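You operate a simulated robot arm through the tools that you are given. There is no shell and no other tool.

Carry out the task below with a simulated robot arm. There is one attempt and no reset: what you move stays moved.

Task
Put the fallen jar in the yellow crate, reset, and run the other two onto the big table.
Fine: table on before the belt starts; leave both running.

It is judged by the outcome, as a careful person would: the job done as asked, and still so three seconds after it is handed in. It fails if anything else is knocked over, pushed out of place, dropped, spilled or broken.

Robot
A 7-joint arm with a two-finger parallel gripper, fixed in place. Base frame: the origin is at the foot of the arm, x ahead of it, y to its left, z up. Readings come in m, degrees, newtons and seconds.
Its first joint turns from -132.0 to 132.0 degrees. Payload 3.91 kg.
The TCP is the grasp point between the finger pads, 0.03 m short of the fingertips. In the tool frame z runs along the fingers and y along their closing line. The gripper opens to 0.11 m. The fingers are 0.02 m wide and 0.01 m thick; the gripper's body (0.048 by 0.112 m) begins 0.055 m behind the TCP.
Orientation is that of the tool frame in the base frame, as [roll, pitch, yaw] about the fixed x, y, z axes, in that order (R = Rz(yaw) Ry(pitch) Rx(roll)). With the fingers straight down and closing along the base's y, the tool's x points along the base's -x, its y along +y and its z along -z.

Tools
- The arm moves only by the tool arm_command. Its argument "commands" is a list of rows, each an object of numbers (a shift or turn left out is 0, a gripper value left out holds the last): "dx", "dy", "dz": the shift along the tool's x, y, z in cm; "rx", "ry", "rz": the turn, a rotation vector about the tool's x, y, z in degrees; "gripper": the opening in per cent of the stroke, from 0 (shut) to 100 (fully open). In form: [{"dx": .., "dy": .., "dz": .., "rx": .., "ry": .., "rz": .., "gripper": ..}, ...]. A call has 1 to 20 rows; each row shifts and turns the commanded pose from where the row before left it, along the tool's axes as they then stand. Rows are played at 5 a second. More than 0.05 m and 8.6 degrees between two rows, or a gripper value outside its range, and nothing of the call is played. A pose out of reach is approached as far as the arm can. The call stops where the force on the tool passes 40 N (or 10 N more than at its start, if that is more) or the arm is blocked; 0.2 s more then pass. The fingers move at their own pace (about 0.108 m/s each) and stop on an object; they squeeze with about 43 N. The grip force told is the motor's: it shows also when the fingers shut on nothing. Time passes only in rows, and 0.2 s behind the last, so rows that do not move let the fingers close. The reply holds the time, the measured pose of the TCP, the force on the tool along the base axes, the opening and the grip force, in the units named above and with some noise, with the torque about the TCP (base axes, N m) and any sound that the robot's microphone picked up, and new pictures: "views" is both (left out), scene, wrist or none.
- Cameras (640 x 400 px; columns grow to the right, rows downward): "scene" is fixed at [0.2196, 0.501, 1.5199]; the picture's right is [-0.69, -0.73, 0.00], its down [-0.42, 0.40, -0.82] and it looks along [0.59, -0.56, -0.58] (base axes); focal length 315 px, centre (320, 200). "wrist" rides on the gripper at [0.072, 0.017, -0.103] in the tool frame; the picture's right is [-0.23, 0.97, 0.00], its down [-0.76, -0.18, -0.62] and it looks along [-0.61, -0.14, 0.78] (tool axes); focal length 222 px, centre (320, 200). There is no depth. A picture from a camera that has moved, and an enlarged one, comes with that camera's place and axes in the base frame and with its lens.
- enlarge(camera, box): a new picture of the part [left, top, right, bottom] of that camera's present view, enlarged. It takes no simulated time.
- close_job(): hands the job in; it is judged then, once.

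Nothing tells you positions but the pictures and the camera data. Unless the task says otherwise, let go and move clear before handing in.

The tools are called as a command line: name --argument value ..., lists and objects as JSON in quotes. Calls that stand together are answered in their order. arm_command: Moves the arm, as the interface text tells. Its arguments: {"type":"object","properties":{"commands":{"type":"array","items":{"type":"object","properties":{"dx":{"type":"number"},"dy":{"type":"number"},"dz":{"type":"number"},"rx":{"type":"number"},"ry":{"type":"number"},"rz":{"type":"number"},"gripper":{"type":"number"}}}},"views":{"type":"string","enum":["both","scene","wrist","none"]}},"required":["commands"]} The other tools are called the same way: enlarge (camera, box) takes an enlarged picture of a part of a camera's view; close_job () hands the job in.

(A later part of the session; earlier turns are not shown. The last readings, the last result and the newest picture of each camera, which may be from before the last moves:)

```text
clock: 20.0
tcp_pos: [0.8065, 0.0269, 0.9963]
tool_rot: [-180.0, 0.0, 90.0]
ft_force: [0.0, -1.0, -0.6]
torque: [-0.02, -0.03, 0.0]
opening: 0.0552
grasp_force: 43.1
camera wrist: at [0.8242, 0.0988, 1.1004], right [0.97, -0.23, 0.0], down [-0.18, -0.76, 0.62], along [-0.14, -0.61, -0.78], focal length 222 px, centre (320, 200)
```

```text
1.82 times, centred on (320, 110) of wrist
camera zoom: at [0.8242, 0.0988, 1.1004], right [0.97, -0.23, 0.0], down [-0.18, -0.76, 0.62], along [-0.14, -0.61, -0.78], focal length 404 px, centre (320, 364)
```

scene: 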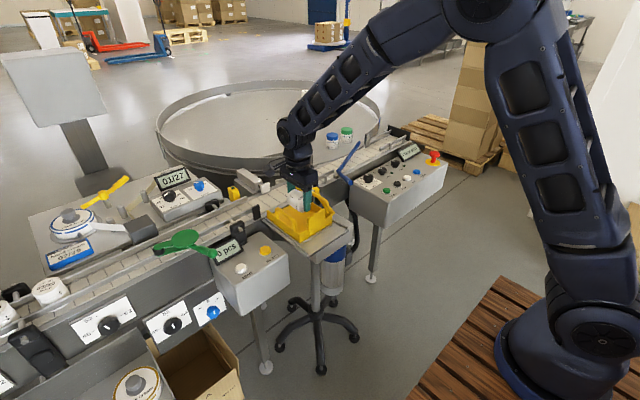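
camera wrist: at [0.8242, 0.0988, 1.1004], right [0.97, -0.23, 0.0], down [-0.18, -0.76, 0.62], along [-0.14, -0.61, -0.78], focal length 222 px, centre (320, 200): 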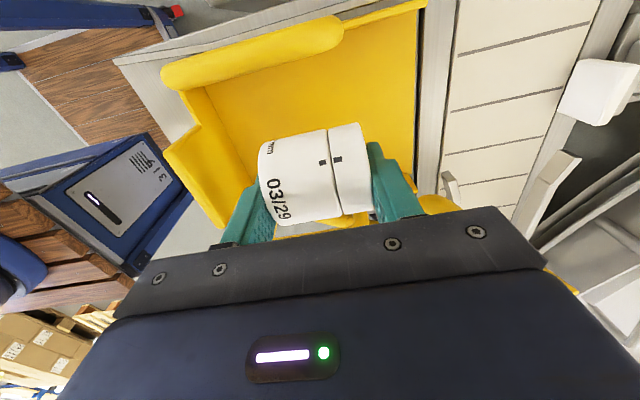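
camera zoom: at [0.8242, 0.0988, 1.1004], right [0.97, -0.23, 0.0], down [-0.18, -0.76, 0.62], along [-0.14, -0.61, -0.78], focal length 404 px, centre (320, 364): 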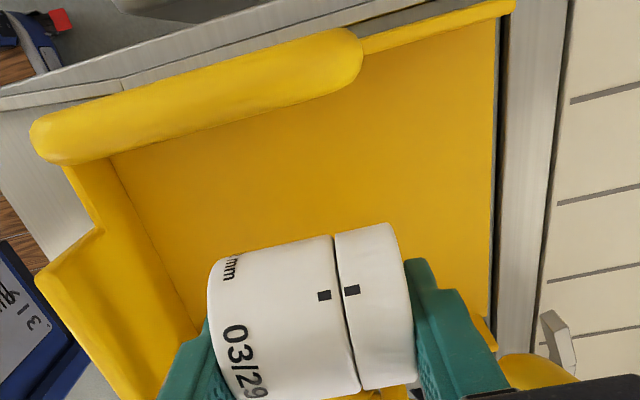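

There is clearance all round. I'll lower the last few centimetres in small steps.

arm_command --commands '[{"dx": 0.5, "dz": 1.5}, {"dz": 1.5}, {"dz": 0.8}, {"dz": 0.5}, {"dz": 0.4}, {}]' --views "both"

enlarge --camera "scene" --box '[250, 150, 346, 250]'

```text
clock: 21.4
tcp_pos: [0.8067, 0.0313, 0.9519]
tool_rot: [179.9, 0.0, 90.0]
ft_force: [-1.9, -0.7, 33.2]
torque: [0.04, 0.42, 0.02]
opening: 0.0554
grasp_force: 43.2
camera wrist: at [0.8239, 0.1044, 1.0558], right [0.97, -0.23, 0.0], down [-0.18, -0.76, 0.62], along [-0.14, -0.61, -0.78], focal length 222 px, centre (320, 200)
```

scene: 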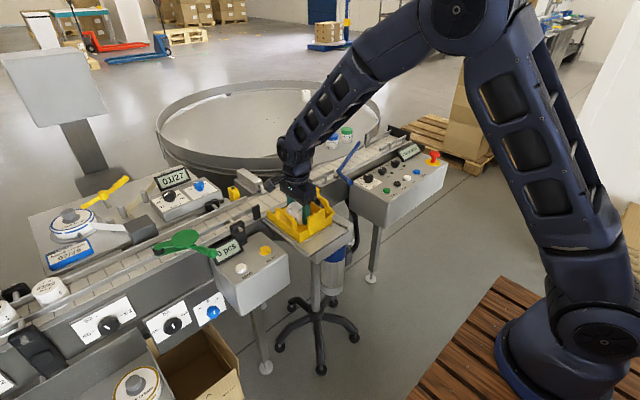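
wrist: 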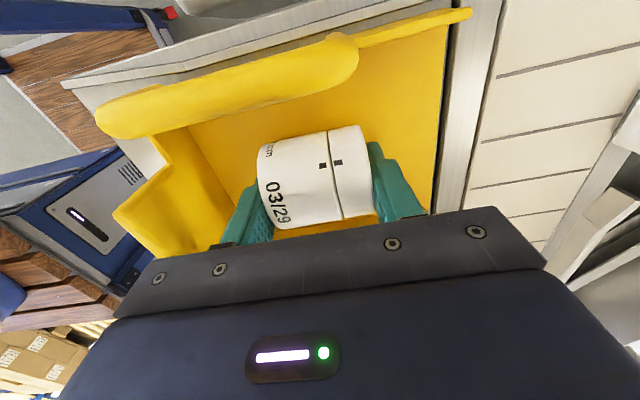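

```text
4.00 times, centred on (298, 200) of scene
camera zoom: at [0.2196, 0.501, 1.5199], right [-0.69, -0.73, 0.0], down [-0.42, 0.4, -0.82], along [0.59, -0.56, -0.58], focal length 1261 px, centre (408, 200)
```

zoom: 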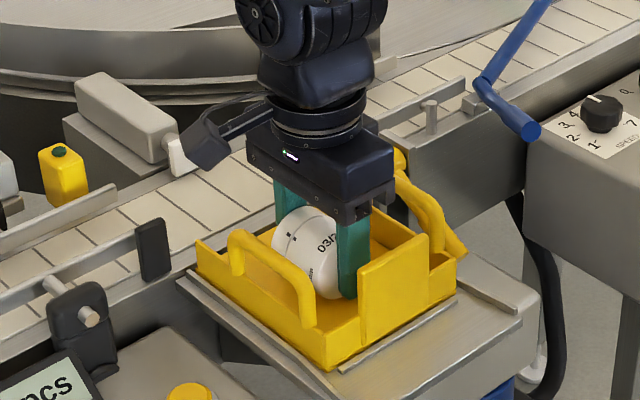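

The jar is on the crate floor, with contact force 33 N. I'll ease up 3 mm, open the fingers partway and rise.

arm_command --commands '[{"dz": -0.3}, {"gripper": 60}, {"gripper": 75}, {}, {"dz": -1}, {"dz": -2}, {"dz": -4}, {"dz": -4.5}, {"dz": -4.5}, {"dz": -4.5}, {}]' --views "both"

enlarge --camera "scene" --box '[250, 150, 346, 250]'

enlarge --camera "scene" --box '[340, 120, 460, 200]'

```text
clock: 23.8
tcp_pos: [0.8067, 0.0305, 1.1591]
tool_rot: [179.9, 0.0, 90.0]
ft_force: [-0.4, 0.4, -0.4]
torque: [0.01, 0.06, 0.02]
opening: 0.0825
grasp_force: 0.0
camera wrist: at [0.8228, 0.1021, 1.2638], right [0.97, -0.23, 0.0], down [-0.18, -0.76, 0.62], along [-0.14, -0.61, -0.78], focal length 222 px, centre (320, 200)
```

scene: 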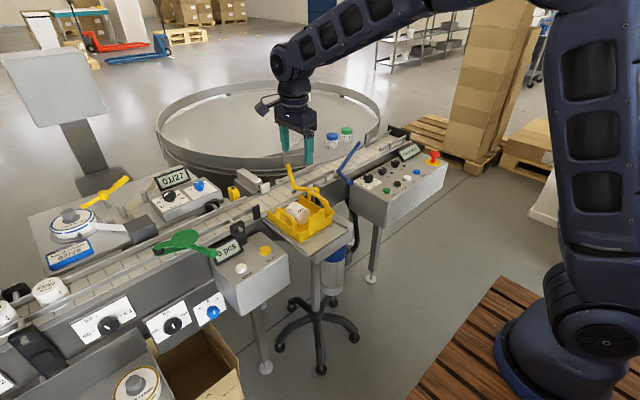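
wrist: 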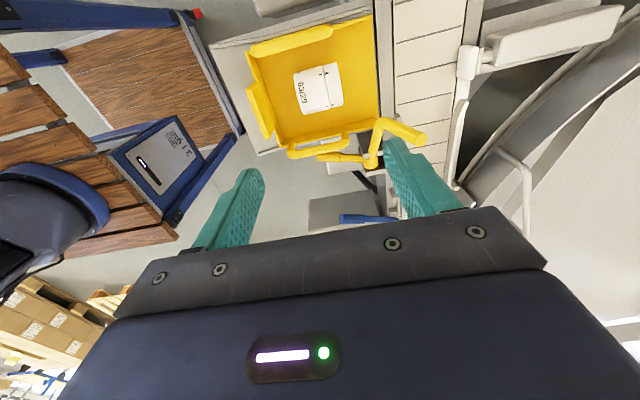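

```text
4.00 times, centred on (298, 200) of scene
camera zoom: at [0.2196, 0.501, 1.5199], right [-0.69, -0.73, 0.0], down [-0.42, 0.4, -0.82], along [0.59, -0.56, -0.58], focal length 1261 px, centre (408, 200)
```

zoom: 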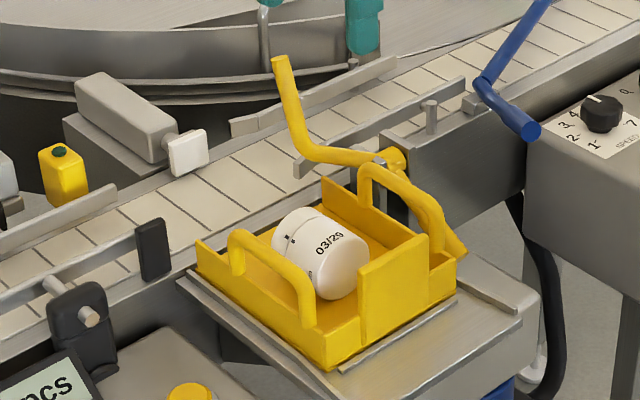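

```text
5.00 times, centred on (400, 160) of scene
camera zoom: at [0.2196, 0.501, 1.5199], right [-0.69, -0.73, 0.0], down [-0.42, 0.4, -0.82], along [0.59, -0.56, -0.58], focal length 1577 px, centre (-80, 400)
```

zoom: 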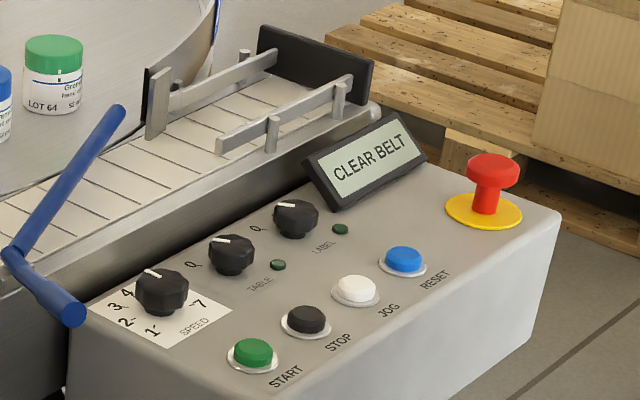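

The jar now lies in the yellow crate. Before pressing anything I'll check that the belt path at the green lever is open for the other two jars.

arm_command --commands '[{"dz": -3, "rz": -8.5}, {"dz": -3, "rz": -8.5}, {"rz": -8.5}, {"rz": -8.5}, {"rz": -8.5}, {"rz": -8.5}, {"rz": -8.5}, {"rz": -8.5}, {"rz": -8.5}, {"rz": -8.5}, {"rz": -5}, {"dy": 4.5}, {"dy": 4.5}, {"dy": 4.5}, {"dy": 4.5}, {"dy": 4.5}, {"dy": 4.5}, {}]' --views "wrist"

enlarge --camera "wrist" --box '[240, 30, 440, 210]'

enlarge --camera "wrist" --box '[400, 0, 640, 180]'

```text
clock: 27.6
tcp_pos: [0.8069, 0.3038, 1.2218]
tool_rot: [180.0, 0.0, 180.0]
ft_force: [0.6, 0.4, 0.1]
torque: [0.03, -0.02, 0.03]
opening: 0.0822
grasp_force: 0.0
camera wrist: at [0.7342, 0.3215, 1.3248], right [0.23, 0.97, 0.0], down [0.76, -0.18, 0.62], along [0.61, -0.14, -0.78], focal length 222 px, centre (320, 200)
```

wrist: 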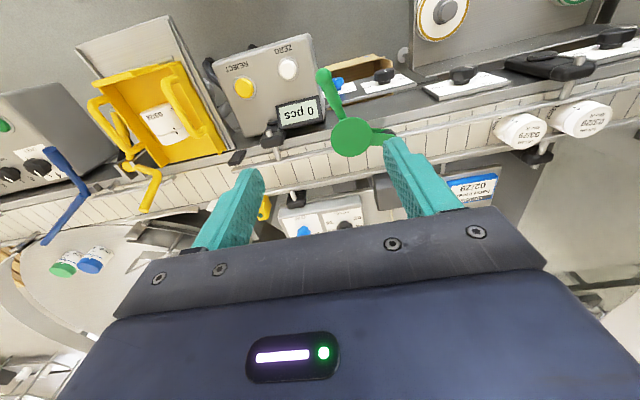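

```text
2.22 times, centred on (340, 120) of wrist
camera zoom: at [0.7342, 0.3215, 1.3248], right [0.23, 0.97, 0.0], down [0.76, -0.18, 0.62], along [0.61, -0.14, -0.78], focal length 494 px, centre (276, 378)
```

zoom: 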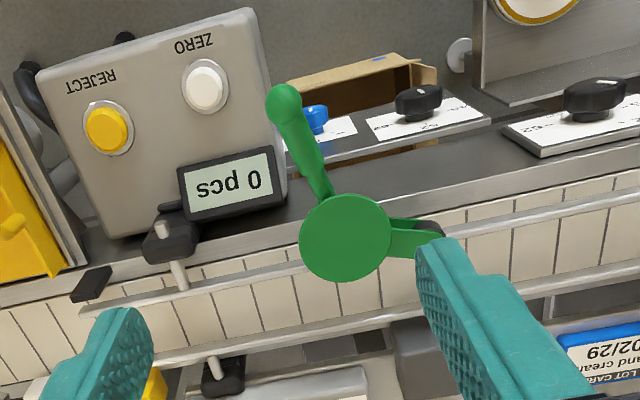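

```text
2.22 times, centred on (520, 90) of wrist
camera zoom: at [0.7342, 0.3215, 1.3248], right [0.23, 0.97, 0.0], down [0.76, -0.18, 0.62], along [0.61, -0.14, -0.78], focal length 494 px, centre (-124, 444)
```

zoom: 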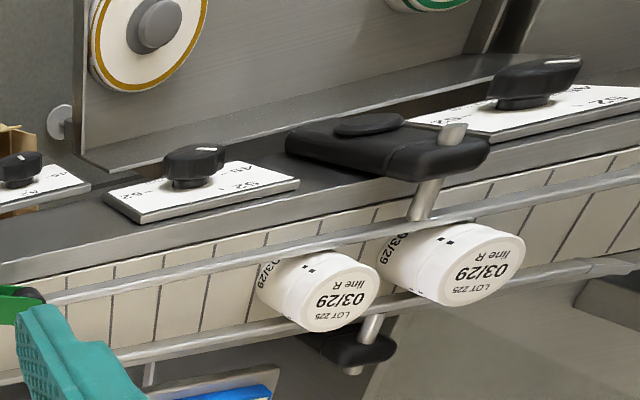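

The green roller is parked just outside the lane, and the two jars stand upright upstream. From the pictures the panel has START at about (0.744, -0.326), RESET at about (0.743, -0.518) and the TABLE knob at about (0.836, -0.414). I'll go over the panel for a closer look.

arm_command --commands '[{"dx": 3, "dy": -4}, {"dx": 3, "dy": -4}, {"dx": 3, "dy": -4}, {"dx": 3, "dy": -4}, {"dy": -4.8}, {"dy": -4.8}, {"dy": -4.8}, {"dy": -4.8}, {"dy": -4.8}, {"dy": -4.8}, {"dy": -4.8}, {"dy": -4.8}, {"dy": -4.8}, {"dy": -4.8}, {"dy": -4.8}, {"dy": -4}, {}]' --views "both"

enlarge --camera "wrist" --box '[220, 40, 420, 200]'

```text
clock: 31.2
tcp_pos: [0.6881, -0.4257, 1.2195]
tool_rot: [179.9, 0.0, 180.0]
ft_force: [-0.5, 0.5, 0.4]
torque: [-0.01, 0.0, -0.01]
opening: 0.0825
grasp_force: 0.0
camera wrist: at [0.6149, -0.4089, 1.3237], right [0.23, 0.97, 0.0], down [0.76, -0.18, 0.62], along [0.61, -0.14, -0.78], focal length 222 px, centre (320, 200)
```

scene: 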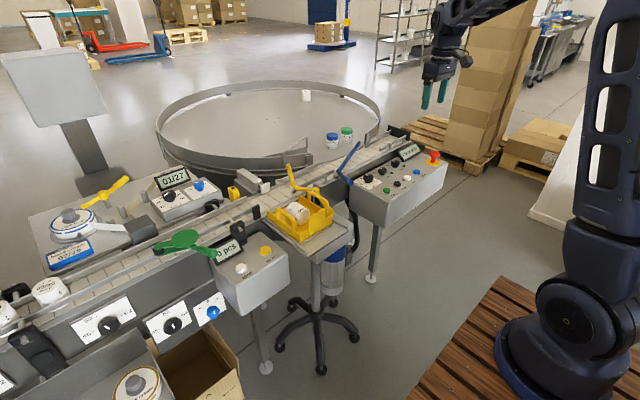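
wrist: 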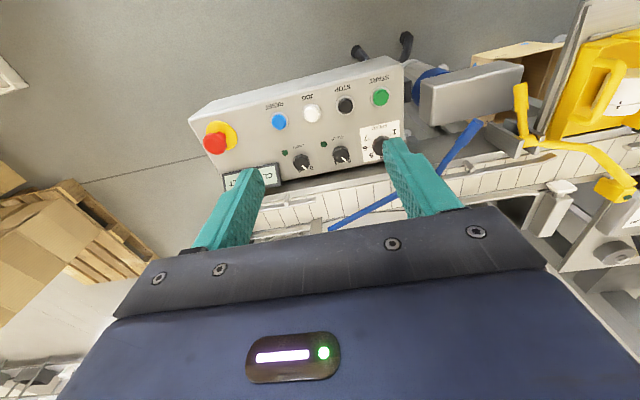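

```text
2.50 times, centred on (320, 120) of wrist
camera zoom: at [0.6149, -0.4089, 1.3237], right [0.23, 0.97, 0.0], down [0.76, -0.18, 0.62], along [0.61, -0.14, -0.78], focal length 555 px, centre (320, 400)
```

zoom: 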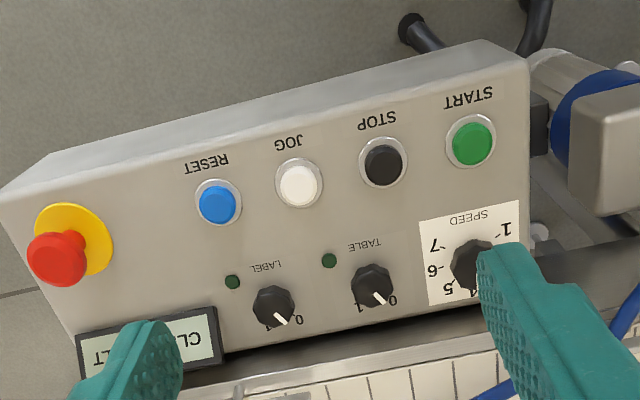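

The panel labels are clear: TABLE is now at 0, with position 1 clockwise from above, and the LABEL lamp is off. First I'll press RESET at (0.744, -0.519) with closed fingers, approaching from above.

arm_command --commands '[{"gripper": 0, "dy": -3.1, "dx": -1.9}, {"dy": -3.1, "dx": -1.9}, {"dy": -3.1, "dx": -1.8}, {"dz": 4.5}, {"dz": 4.5}, {"dz": 4.5}, {"dz": 4.5}, {"dz": 4}, {}]' --views "both"

enlarge --camera "wrist" --box '[220, 60, 420, 220]'

enlarge --camera "scene" --box '[350, 110, 478, 210]'

```text
clock: 33.2
tcp_pos: [0.7391, -0.5194, 0.9965]
tool_rot: [179.9, -0.1, 180.0]
ft_force: [-0.3, 0.1, -0.4]
torque: [0.0, -0.02, -0.02]
opening: 0.0
grasp_force: 37.7
camera wrist: at [0.6664, -0.5025, 1.1005], right [0.23, 0.97, 0.0], down [0.76, -0.18, 0.62], along [0.61, -0.14, -0.78], focal length 222 px, centre (320, 200)
```

scene: 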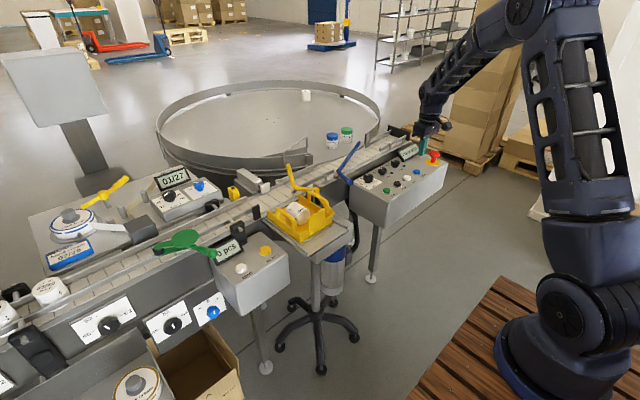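
wrist: 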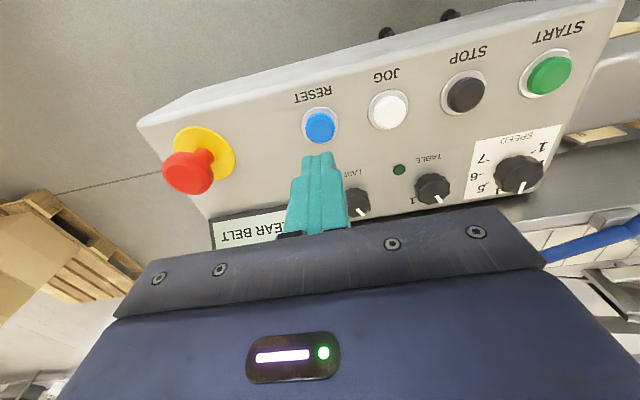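

```text
2.50 times, centred on (320, 140) of wrist
camera zoom: at [0.6664, -0.5025, 1.1005], right [0.23, 0.97, 0.0], down [0.76, -0.18, 0.62], along [0.61, -0.14, -0.78], focal length 555 px, centre (320, 350)
```

zoom: 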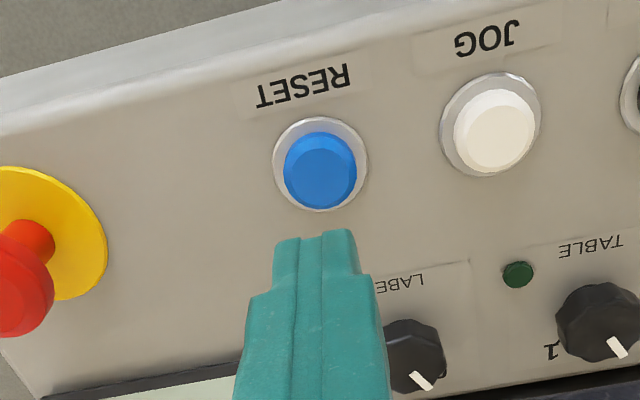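

```text
4.00 times, centred on (414, 160) of scene
camera zoom: at [0.2196, 0.501, 1.5199], right [-0.69, -0.73, 0.0], down [-0.42, 0.4, -0.82], along [0.59, -0.56, -0.58], focal length 1261 px, centre (-56, 360)
```

zoom: 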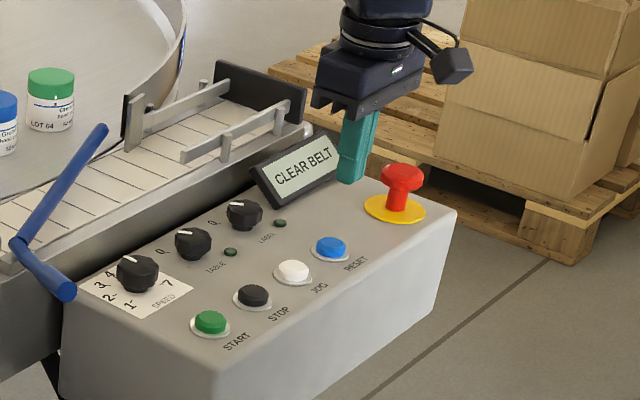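

The fingertips line up with RESET apart from about 5 mm in x. I'll correct that, lower to just above the button and press gently.

arm_command --commands '[{"dx": -0.5, "dz": 3}, {"dz": 3}, {"dz": 1}, {"dz": 0.3}, {"dz": 0.3}, {"dz": 0.3}, {}]' --views "both"

enlarge --camera "scene" --box '[350, 110, 478, 210]'

```text
clock: 34.8
tcp_pos: [0.7458, -0.5186, 0.9194]
tool_rot: [-179.9, 0.1, -179.9]
ft_force: [3.7, -2.6, 12.5]
torque: [-0.09, -0.11, 0.01]
opening: 0.0
grasp_force: 37.6
heard: click
camera wrist: at [0.6732, -0.5018, 1.0237], right [0.23, 0.97, 0.0], down [0.76, -0.18, 0.62], along [0.61, -0.14, -0.78], focal length 222 px, centre (320, 200)
```

scene: 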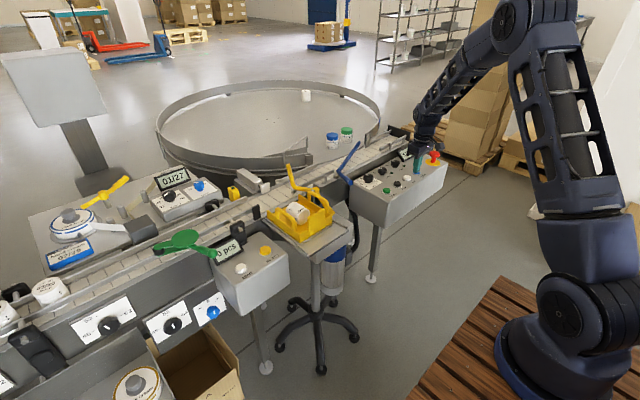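
wrist: 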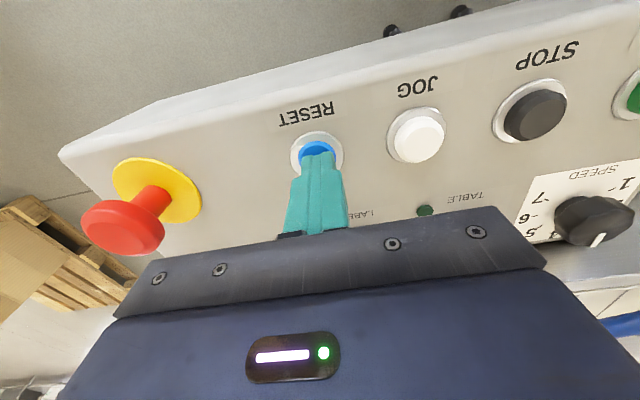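

```text
4.00 times, centred on (414, 160) of scene
camera zoom: at [0.2196, 0.501, 1.5199], right [-0.69, -0.73, 0.0], down [-0.42, 0.4, -0.82], along [0.59, -0.56, -0.58], focal length 1261 px, centre (-56, 360)
```

zoom: 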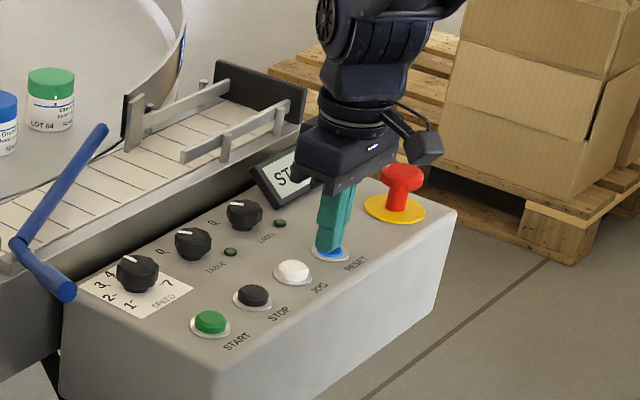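

RESET clicked and the display now starts with "ST". I'll rise and read it.

arm_command --commands '[{"dz": -1}, {"dz": -3}, {"dz": -4}, {"dz": -4}, {}]' --views "both"

enlarge --camera "scene" --box '[350, 110, 478, 210]'

enlarge --camera "wrist" --box '[320, 100, 520, 220]'

```text
clock: 36.0
tcp_pos: [0.7463, -0.5185, 1.0405]
tool_rot: [-180.0, -0.2, 179.9]
ft_force: [0.1, -0.2, 0.3]
torque: [-0.01, -0.03, 0.03]
opening: 0.0
grasp_force: 37.9
camera wrist: at [0.6745, -0.5023, 1.1459], right [0.23, 0.97, 0.0], down [0.76, -0.18, 0.62], along [0.61, -0.14, -0.78], focal length 222 px, centre (320, 200)
```

scene: 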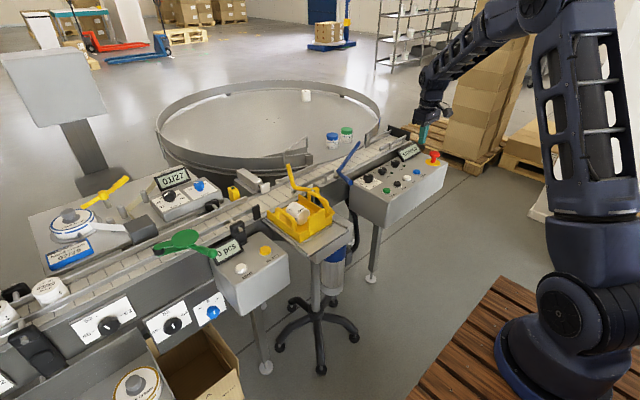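
wrist: 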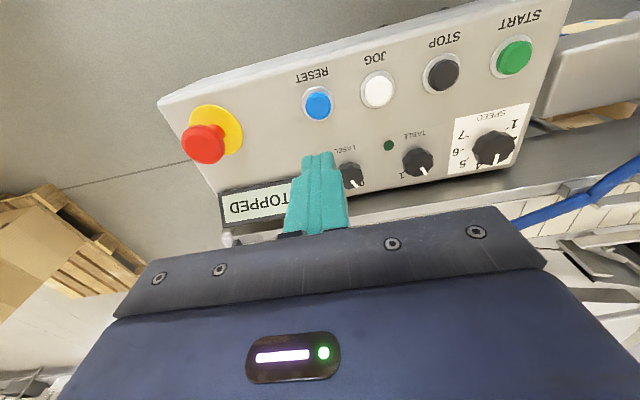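

```text
4.00 times, centred on (414, 160) of scene
camera zoom: at [0.2196, 0.501, 1.5199], right [-0.69, -0.73, 0.0], down [-0.42, 0.4, -0.82], along [0.59, -0.56, -0.58], focal length 1261 px, centre (-56, 360)
```

zoom: 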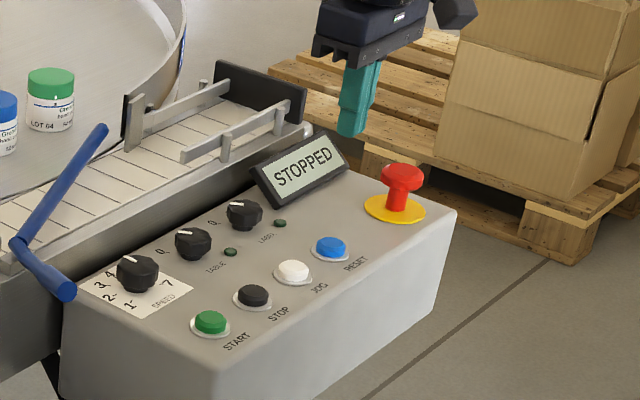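

```text
3.20 times, centred on (420, 160) of wrist
camera zoom: at [0.6745, -0.5023, 1.1459], right [0.23, 0.97, 0.0], down [0.76, -0.18, 0.62], along [0.61, -0.14, -0.78], focal length 711 px, centre (0, 328)
```

zoom: 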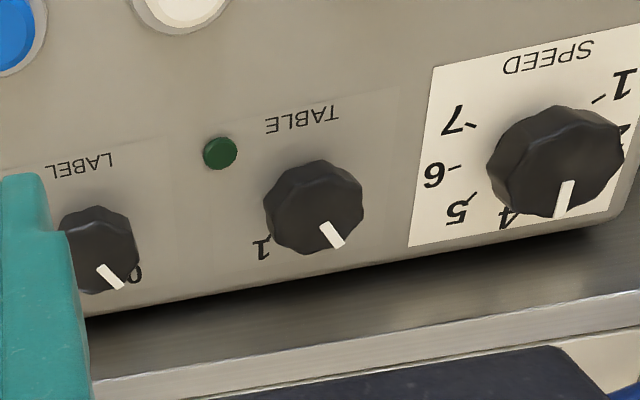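

The display reads STOPPED. Next is the TABLE knob at (0.834, -0.4135): I'll hover above it with the fingers half open and check alignment.

arm_command --commands '[{"gripper": 50, "dx": -2.9, "dy": 3.5}, {"dx": -2.9, "dy": 3.5}, {"dx": -2.9, "dy": 3.5}, {"dz": 3}, {"dz": 3}, {}]' --views "both"

enlarge --camera "wrist" --box '[220, 60, 420, 220]'

enlarge --camera "scene" --box '[340, 110, 468, 210]'

```text
clock: 37.4
tcp_pos: [0.8339, -0.4138, 0.9755]
tool_rot: [180.0, 0.0, -180.0]
ft_force: [-0.3, 0.0, 0.7]
torque: [0.02, -0.01, 0.0]
opening: 0.0549
grasp_force: 0.2
camera wrist: at [0.7617, -0.397, 1.081], right [0.23, 0.97, 0.0], down [0.76, -0.18, 0.62], along [0.61, -0.14, -0.78], focal length 222 px, centre (320, 200)
```

scene: 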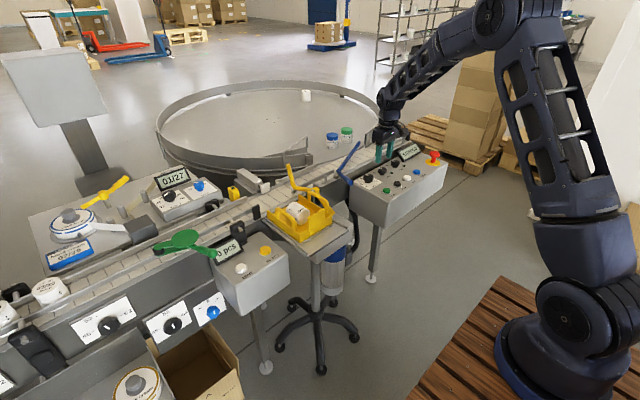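
wrist: 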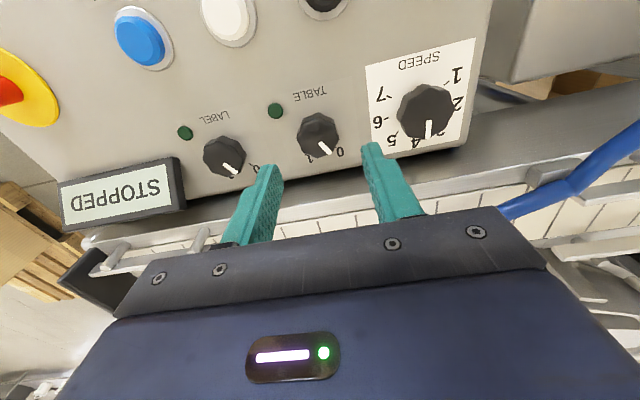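

```text
2.50 times, centred on (320, 140) of wrist
camera zoom: at [0.7617, -0.397, 1.081], right [0.23, 0.97, 0.0], down [0.76, -0.18, 0.62], along [0.61, -0.14, -0.78], focal length 555 px, centre (320, 350)
```

zoom: 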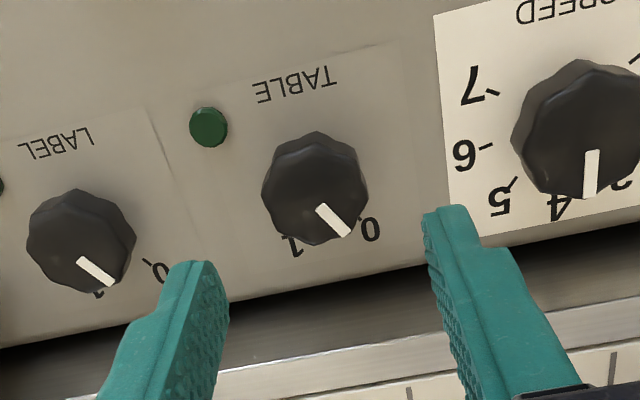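

```text
4.00 times, centred on (404, 160) of scene
camera zoom: at [0.2196, 0.501, 1.5199], right [-0.69, -0.73, 0.0], down [-0.42, 0.4, -0.82], along [0.59, -0.56, -0.58], focal length 1261 px, centre (-16, 360)
```

zoom: 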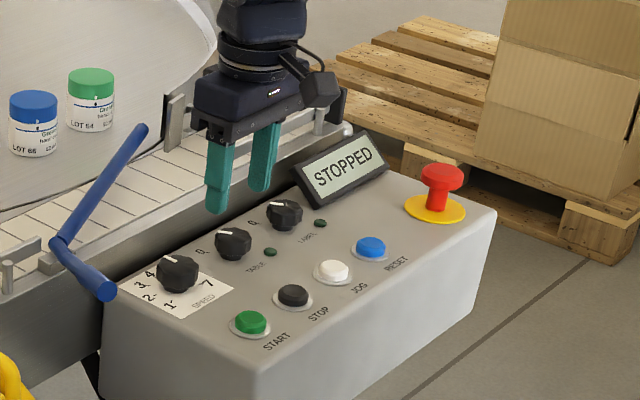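

The knob is centred near (0.837, -0.416). I'll fine-adjust, go down around it and grip it.

arm_command --commands '[{"dx": -0.3, "dy": -0.2, "dz": 2.5}, {"dz": 2}, {"dz": 0.8}, {"dz": 0.5}, {}, {"gripper": 30}, {"gripper": 15}, {"gripper": 15}, {}]' --views "both"

enlarge --camera "wrist" --box '[220, 60, 420, 220]'

enlarge --camera "scene" --box '[340, 120, 436, 200]'

```text
clock: 39.4
tcp_pos: [0.8365, -0.4145, 0.9197]
tool_rot: [179.9, 0.0, 180.0]
ft_force: [0.4, 11.5, -1.9]
torque: [0.31, -0.2, -0.06]
opening: 0.0333
grasp_force: 44.8
camera wrist: at [0.7644, -0.3986, 1.0245], right [0.23, 0.97, 0.0], down [0.76, -0.18, 0.62], along [0.61, -0.14, -0.78], focal length 222 px, centre (320, 200)
```

scene: 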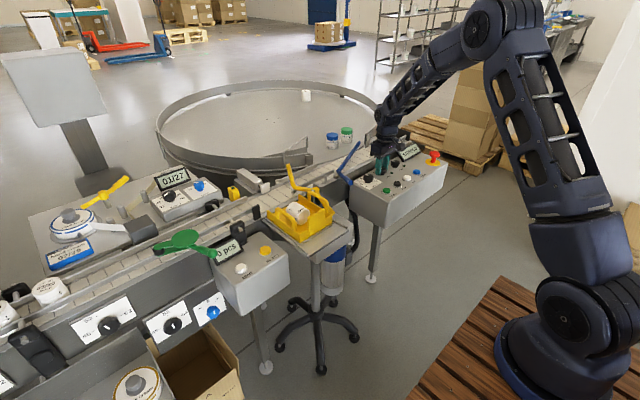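
wrist: 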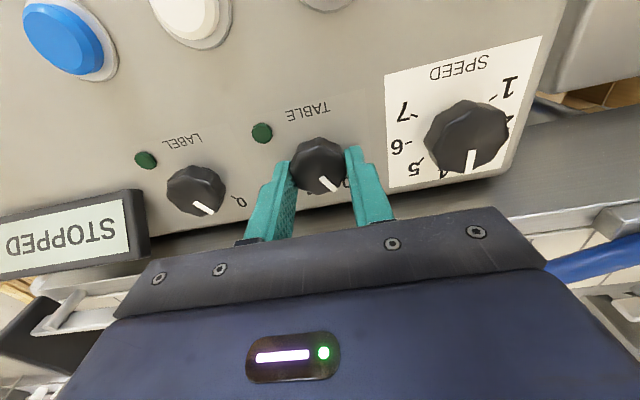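

```text
2.50 times, centred on (320, 140) of wrist
camera zoom: at [0.7644, -0.3986, 1.0245], right [0.23, 0.97, 0.0], down [0.76, -0.18, 0.62], along [0.61, -0.14, -0.78], focal length 555 px, centre (320, 350)
```

zoom: 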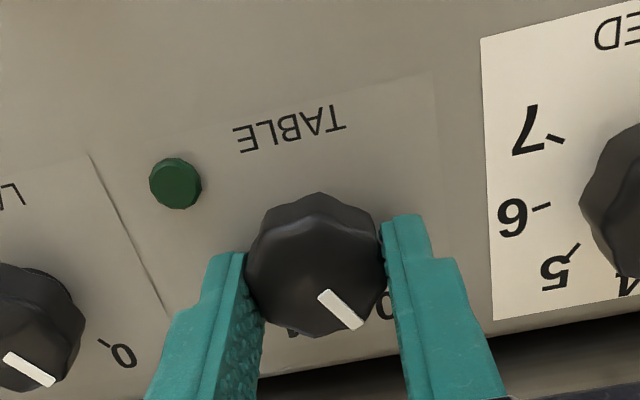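

```text
5.00 times, centred on (388, 160) of scene
camera zoom: at [0.2196, 0.501, 1.5199], right [-0.69, -0.73, 0.0], down [-0.42, 0.4, -0.82], along [0.59, -0.56, -0.58], focal length 1577 px, centre (-20, 400)
```

zoom: 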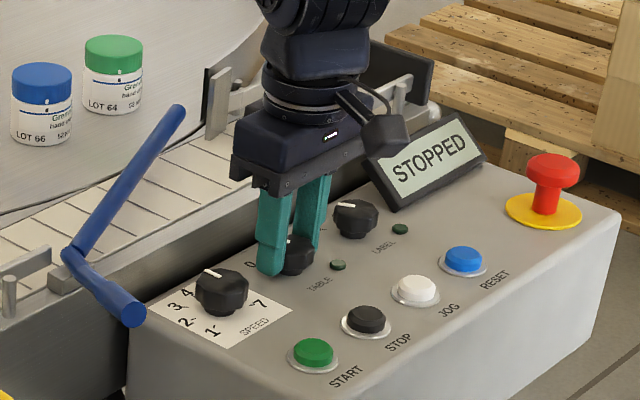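

The knob is gripped (0.033 m). I'll centre by 2 mm and turn clockwise in stages, watching the pointer and lamp.

arm_command --commands '[{"dy": 0.2}, {"rz": 8.5}, {"rz": 8.5}, {"rz": 8.5}, {"rz": 8.5}, {"rz": 8.5}, {}]' --views "both"

enlarge --camera "wrist" --box '[220, 60, 420, 220]'

enlarge --camera "scene" --box '[340, 120, 436, 200]'

```text
clock: 40.8
tcp_pos: [0.8338, -0.4168, 0.9215]
tool_rot: [-179.9, 0.1, 138.4]
ft_force: [1.7, -5.8, -8.5]
torque: [-0.44, -0.79, -0.04]
opening: 0.0335
grasp_force: 44.5
stopped in row 7: the force on the tool passed its limit at 42 N (the readings are from after the stop); the commanded pose is now the measured one
camera wrist: at [0.7921, -0.356, 1.0254], right [0.82, 0.58, 0.0], down [0.45, -0.64, 0.62], along [0.36, -0.51, -0.78], focal length 222 px, centre (320, 200)
```

scene: 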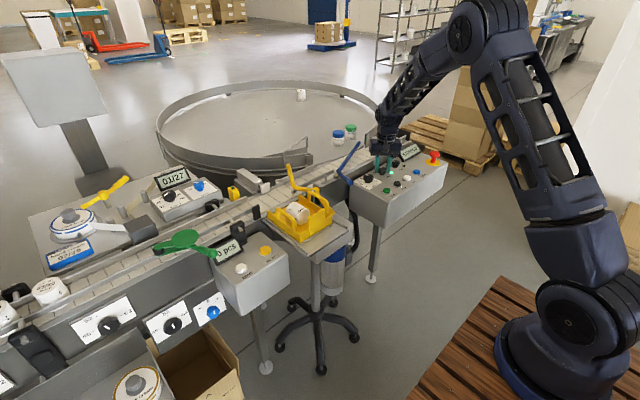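
wrist: 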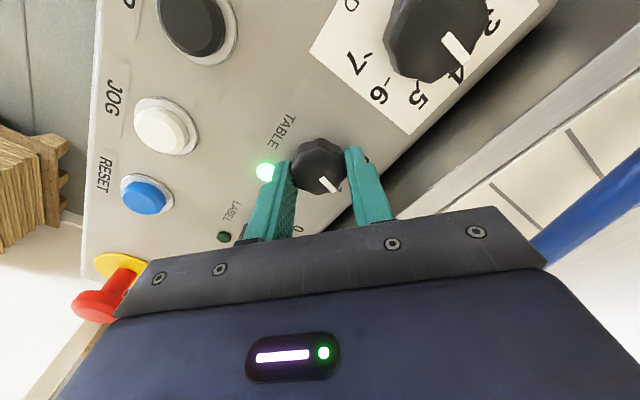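

```text
2.50 times, centred on (320, 140) of wrist
camera zoom: at [0.7921, -0.356, 1.0254], right [0.82, 0.58, 0.0], down [0.45, -0.64, 0.62], along [0.36, -0.51, -0.78], focal length 555 px, centre (320, 350)
```

zoom: 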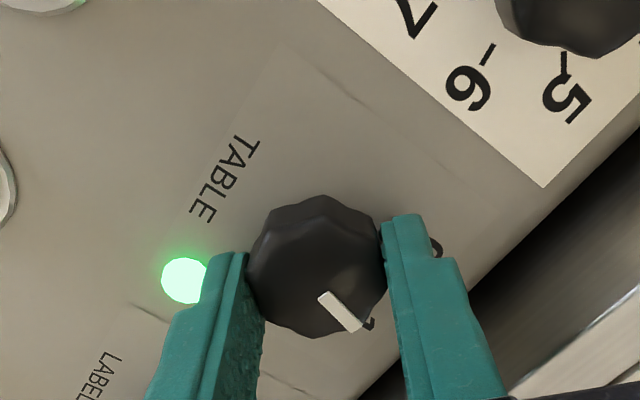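

```text
5.00 times, centred on (388, 160) of scene
camera zoom: at [0.2196, 0.501, 1.5199], right [-0.69, -0.73, 0.0], down [-0.42, 0.4, -0.82], along [0.59, -0.56, -0.58], focal length 1577 px, centre (-20, 400)
```

zoom: 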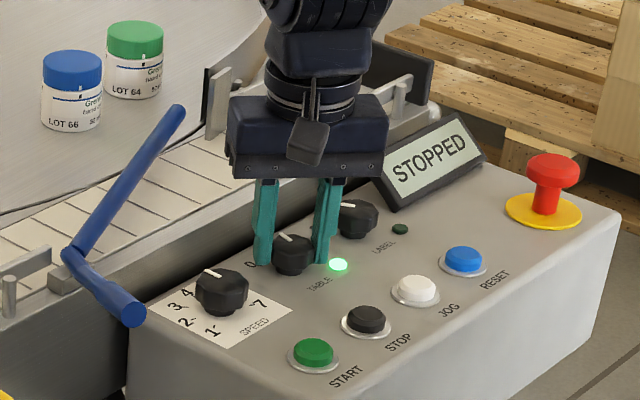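

The TABLE lamp is lit and the table turns. I'll release the knob and rise straight up.

arm_command --commands '[{"gripper": 45}, {"gripper": 50}, {}, {"dz": -2}, {"dz": -4}, {"dz": -4}, {}]' --views "both"

enlarge --camera "scene" --box '[340, 110, 468, 210]'

enlarge --camera "wrist" --box '[160, 20, 480, 220]'

```text
clock: 42.4
tcp_pos: [0.8361, -0.4166, 1.023]
tool_rot: [-179.9, 0.0, 138.5]
ft_force: [-0.2, -0.3, 0.7]
torque: [0.0, 0.0, 0.0]
opening: 0.0551
grasp_force: 0.0
camera wrist: at [0.7928, -0.3566, 1.1278], right [0.82, 0.58, 0.0], down [0.45, -0.64, 0.62], along [0.36, -0.51, -0.78], focal length 222 px, centre (320, 200)
```

scene: 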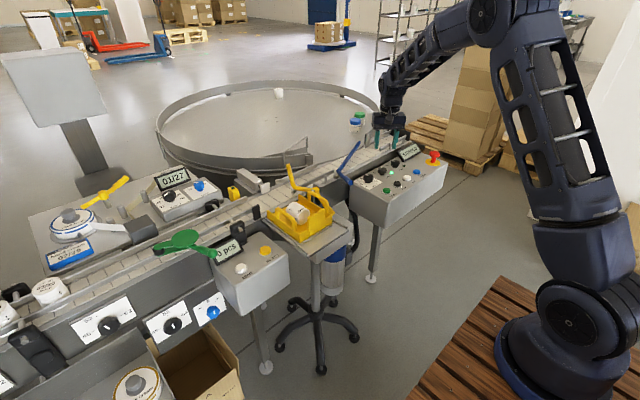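
wrist: 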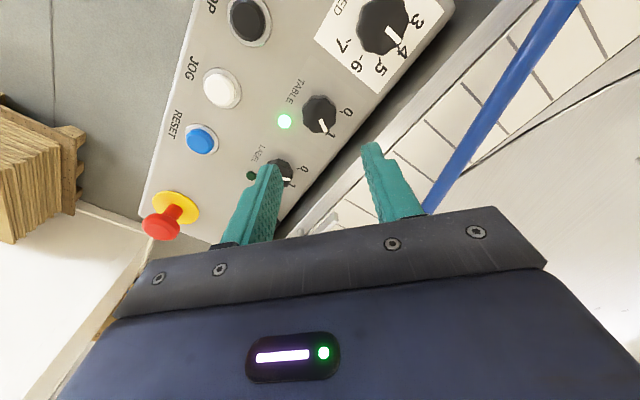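

```text
4.00 times, centred on (404, 160) of scene
camera zoom: at [0.2196, 0.501, 1.5199], right [-0.69, -0.73, 0.0], down [-0.42, 0.4, -0.82], along [0.59, -0.56, -0.58], focal length 1261 px, centre (-16, 360)
```

zoom: 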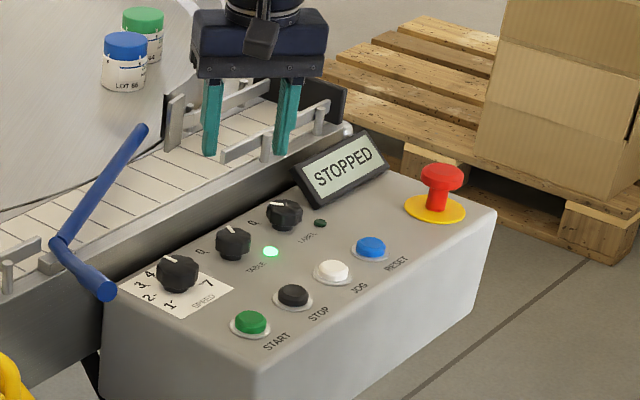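

```text
2.00 times, centred on (320, 120) of wrist
camera zoom: at [0.7928, -0.3566, 1.1278], right [0.82, 0.58, 0.0], down [0.45, -0.64, 0.62], along [0.36, -0.51, -0.78], focal length 444 px, centre (320, 360)
```

zoom: 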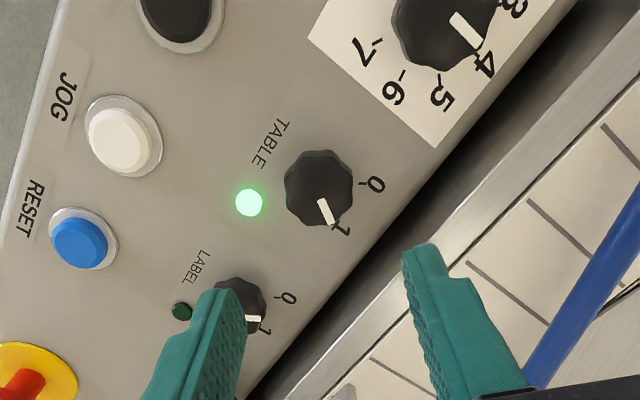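

The TABLE pointer is on 1 with the lamp lit; LABEL is untouched and its lamp is dark. I'll turn the wrist back, close the fingers and move above START at (0.744, -0.326).

arm_command --commands '[{"dz": -2, "rz": -8.5, "gripper": 0}, {"dz": -2, "rz": -8.5}, {"rz": -8.5}, {"rz": -8.5}, {"rz": -7.5}, {"dx": 3, "dy": 3}, {"dx": 3, "dy": 3}, {"dx": 3, "dy": 3}, {"dz": 4}, {"dz": 4}, {}]' --views "both"

enlarge --camera "wrist" --box '[220, 60, 420, 220]'

enlarge --camera "scene" --box '[340, 110, 468, 210]'

```text
clock: 44.8
tcp_pos: [0.7436, -0.3273, 0.9806]
tool_rot: [-180.0, 0.0, -180.0]
ft_force: [0.0, 0.5, 0.1]
torque: [-0.01, -0.03, -0.02]
opening: 0.0
grasp_force: 37.4
camera wrist: at [0.6717, -0.3102, 1.085], right [0.23, 0.97, 0.0], down [0.76, -0.18, 0.62], along [0.61, -0.14, -0.78], focal length 222 px, centre (320, 200)
```

scene: 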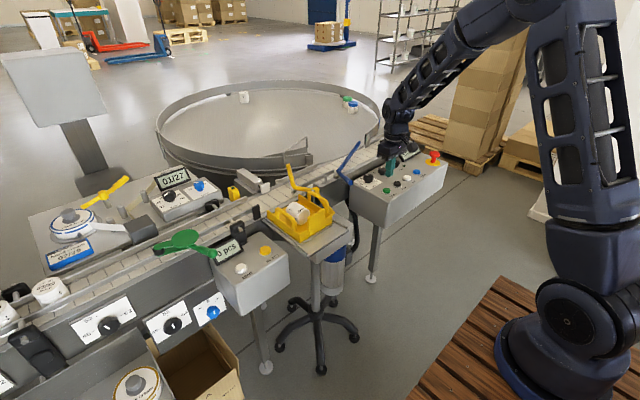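
wrist: 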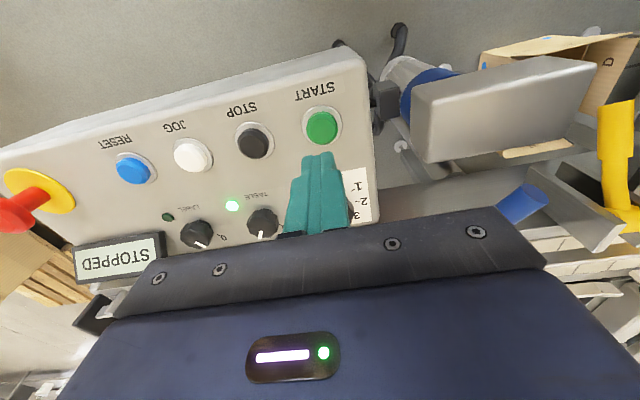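

```text
2.50 times, centred on (320, 140) of wrist
camera zoom: at [0.6717, -0.3102, 1.085], right [0.23, 0.97, 0.0], down [0.76, -0.18, 0.62], along [0.61, -0.14, -0.78], focal length 555 px, centre (320, 350)
```

zoom: 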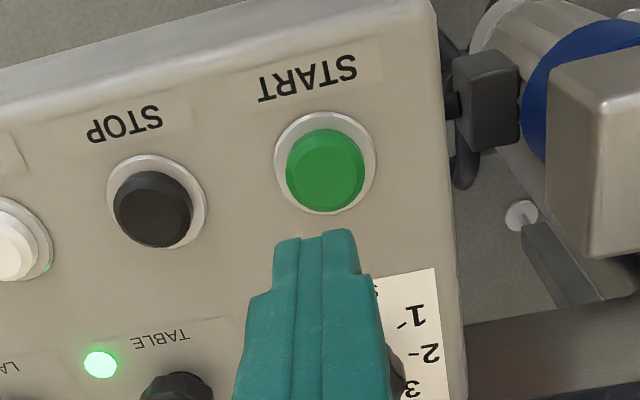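

```text
4.00 times, centred on (404, 160) of scene
camera zoom: at [0.2196, 0.501, 1.5199], right [-0.69, -0.73, 0.0], down [-0.42, 0.4, -0.82], along [0.59, -0.56, -0.58], focal length 1261 px, centre (-16, 360)
```

zoom: 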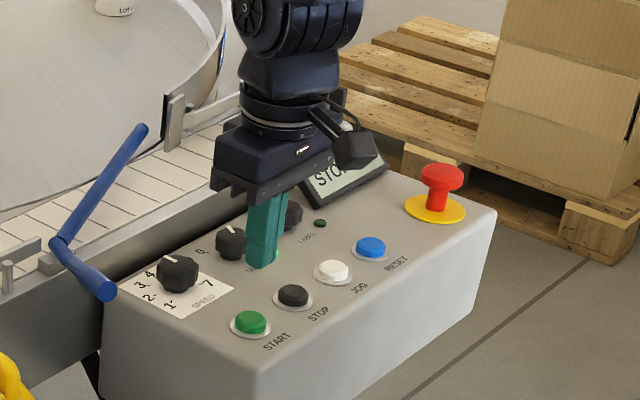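

START is within about 3 mm of the fingertips. I'll press it as I did RESET.

arm_command --commands '[{"dx": -0.15, "dy": 0.25, "dz": 3}, {"dz": 2.2}, {"dz": 0.4}, {"dz": 0.3}, {"dz": 0.3}, {"dz": 0.2}]' --views "scene"

```text
clock: 46.2
tcp_pos: [0.745, -0.3245, 0.9199]
tool_rot: [-179.9, 0.1, -180.0]
ft_force: [-4.9, 1.5, 16.0]
torque: [0.01, 0.13, -0.02]
opening: 0.0001
grasp_force: 37.4
heard: click
```

scene: 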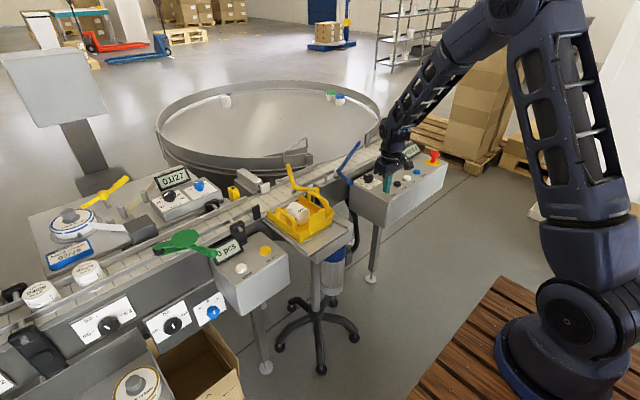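

The belt started and the two jars are advancing. I'll lift off the button, back away from the panel and watch them.

arm_command --commands '[{"dz": -2}, {"dz": -4}, {"dz": -4}, {"dz": -4, "dx": 2}]' --views "scene"

enlarge --camera "scene" --box '[60, 160, 316, 300]'

arm_command --commands '[{}, {}, {}]' --views "scene"

enlarge --camera "scene" --box '[60, 160, 316, 300]'

```text
clock: 47.2
tcp_pos: [0.7257, -0.3229, 1.0592]
tool_rot: [-179.8, 0.0, 180.0]
ft_force: [0.7, -0.3, -0.7]
torque: [0.0, 0.02, 0.01]
opening: 0.0
grasp_force: 37.5
```

scene: 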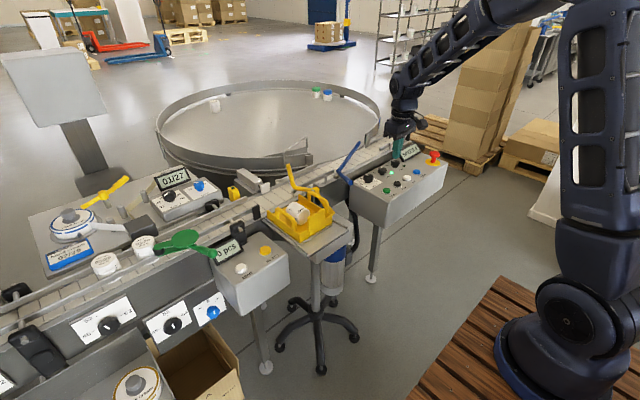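

```text
2.50 times, centred on (188, 230) of scene
camera zoom: at [0.2196, 0.501, 1.5199], right [-0.69, -0.73, 0.0], down [-0.42, 0.4, -0.82], along [0.59, -0.56, -0.58], focal length 788 px, centre (650, 125)
```

zoom: 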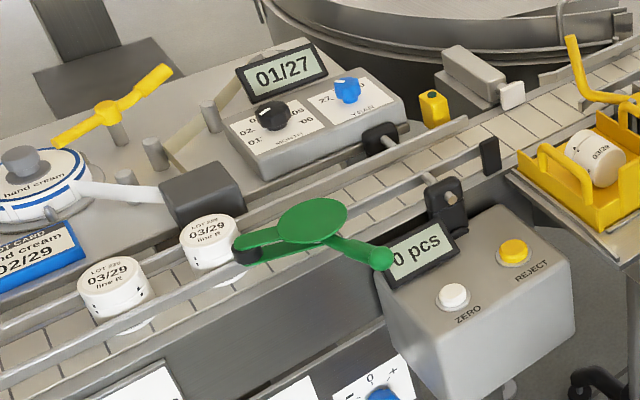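

```text
clock: 48.0
tcp_pos: [0.7257, -0.3235, 1.0612]
tool_rot: [-179.9, 0.1, 180.0]
ft_force: [0.0, 0.4, -0.1]
torque: [0.0, -0.01, 0.01]
opening: 0.0002
grasp_force: 38.2
```

scene: 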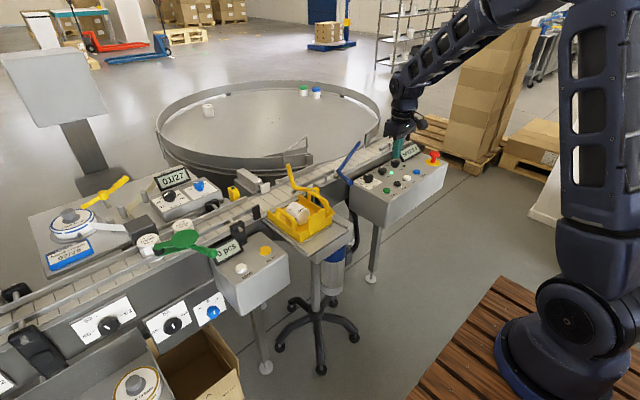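

```text
2.50 times, centred on (188, 230) of scene
camera zoom: at [0.2196, 0.501, 1.5199], right [-0.69, -0.73, 0.0], down [-0.42, 0.4, -0.82], along [0.59, -0.56, -0.58], focal length 788 px, centre (650, 125)
```

zoom: 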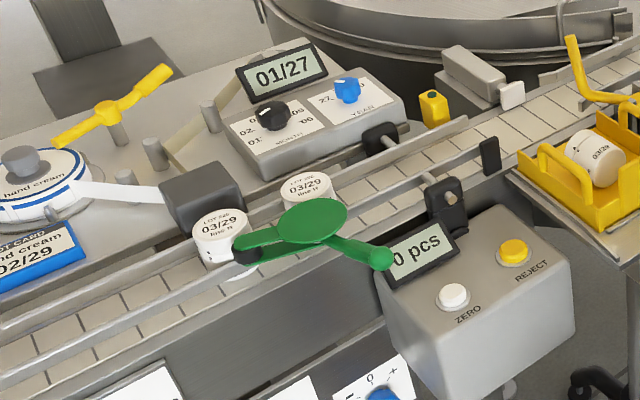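

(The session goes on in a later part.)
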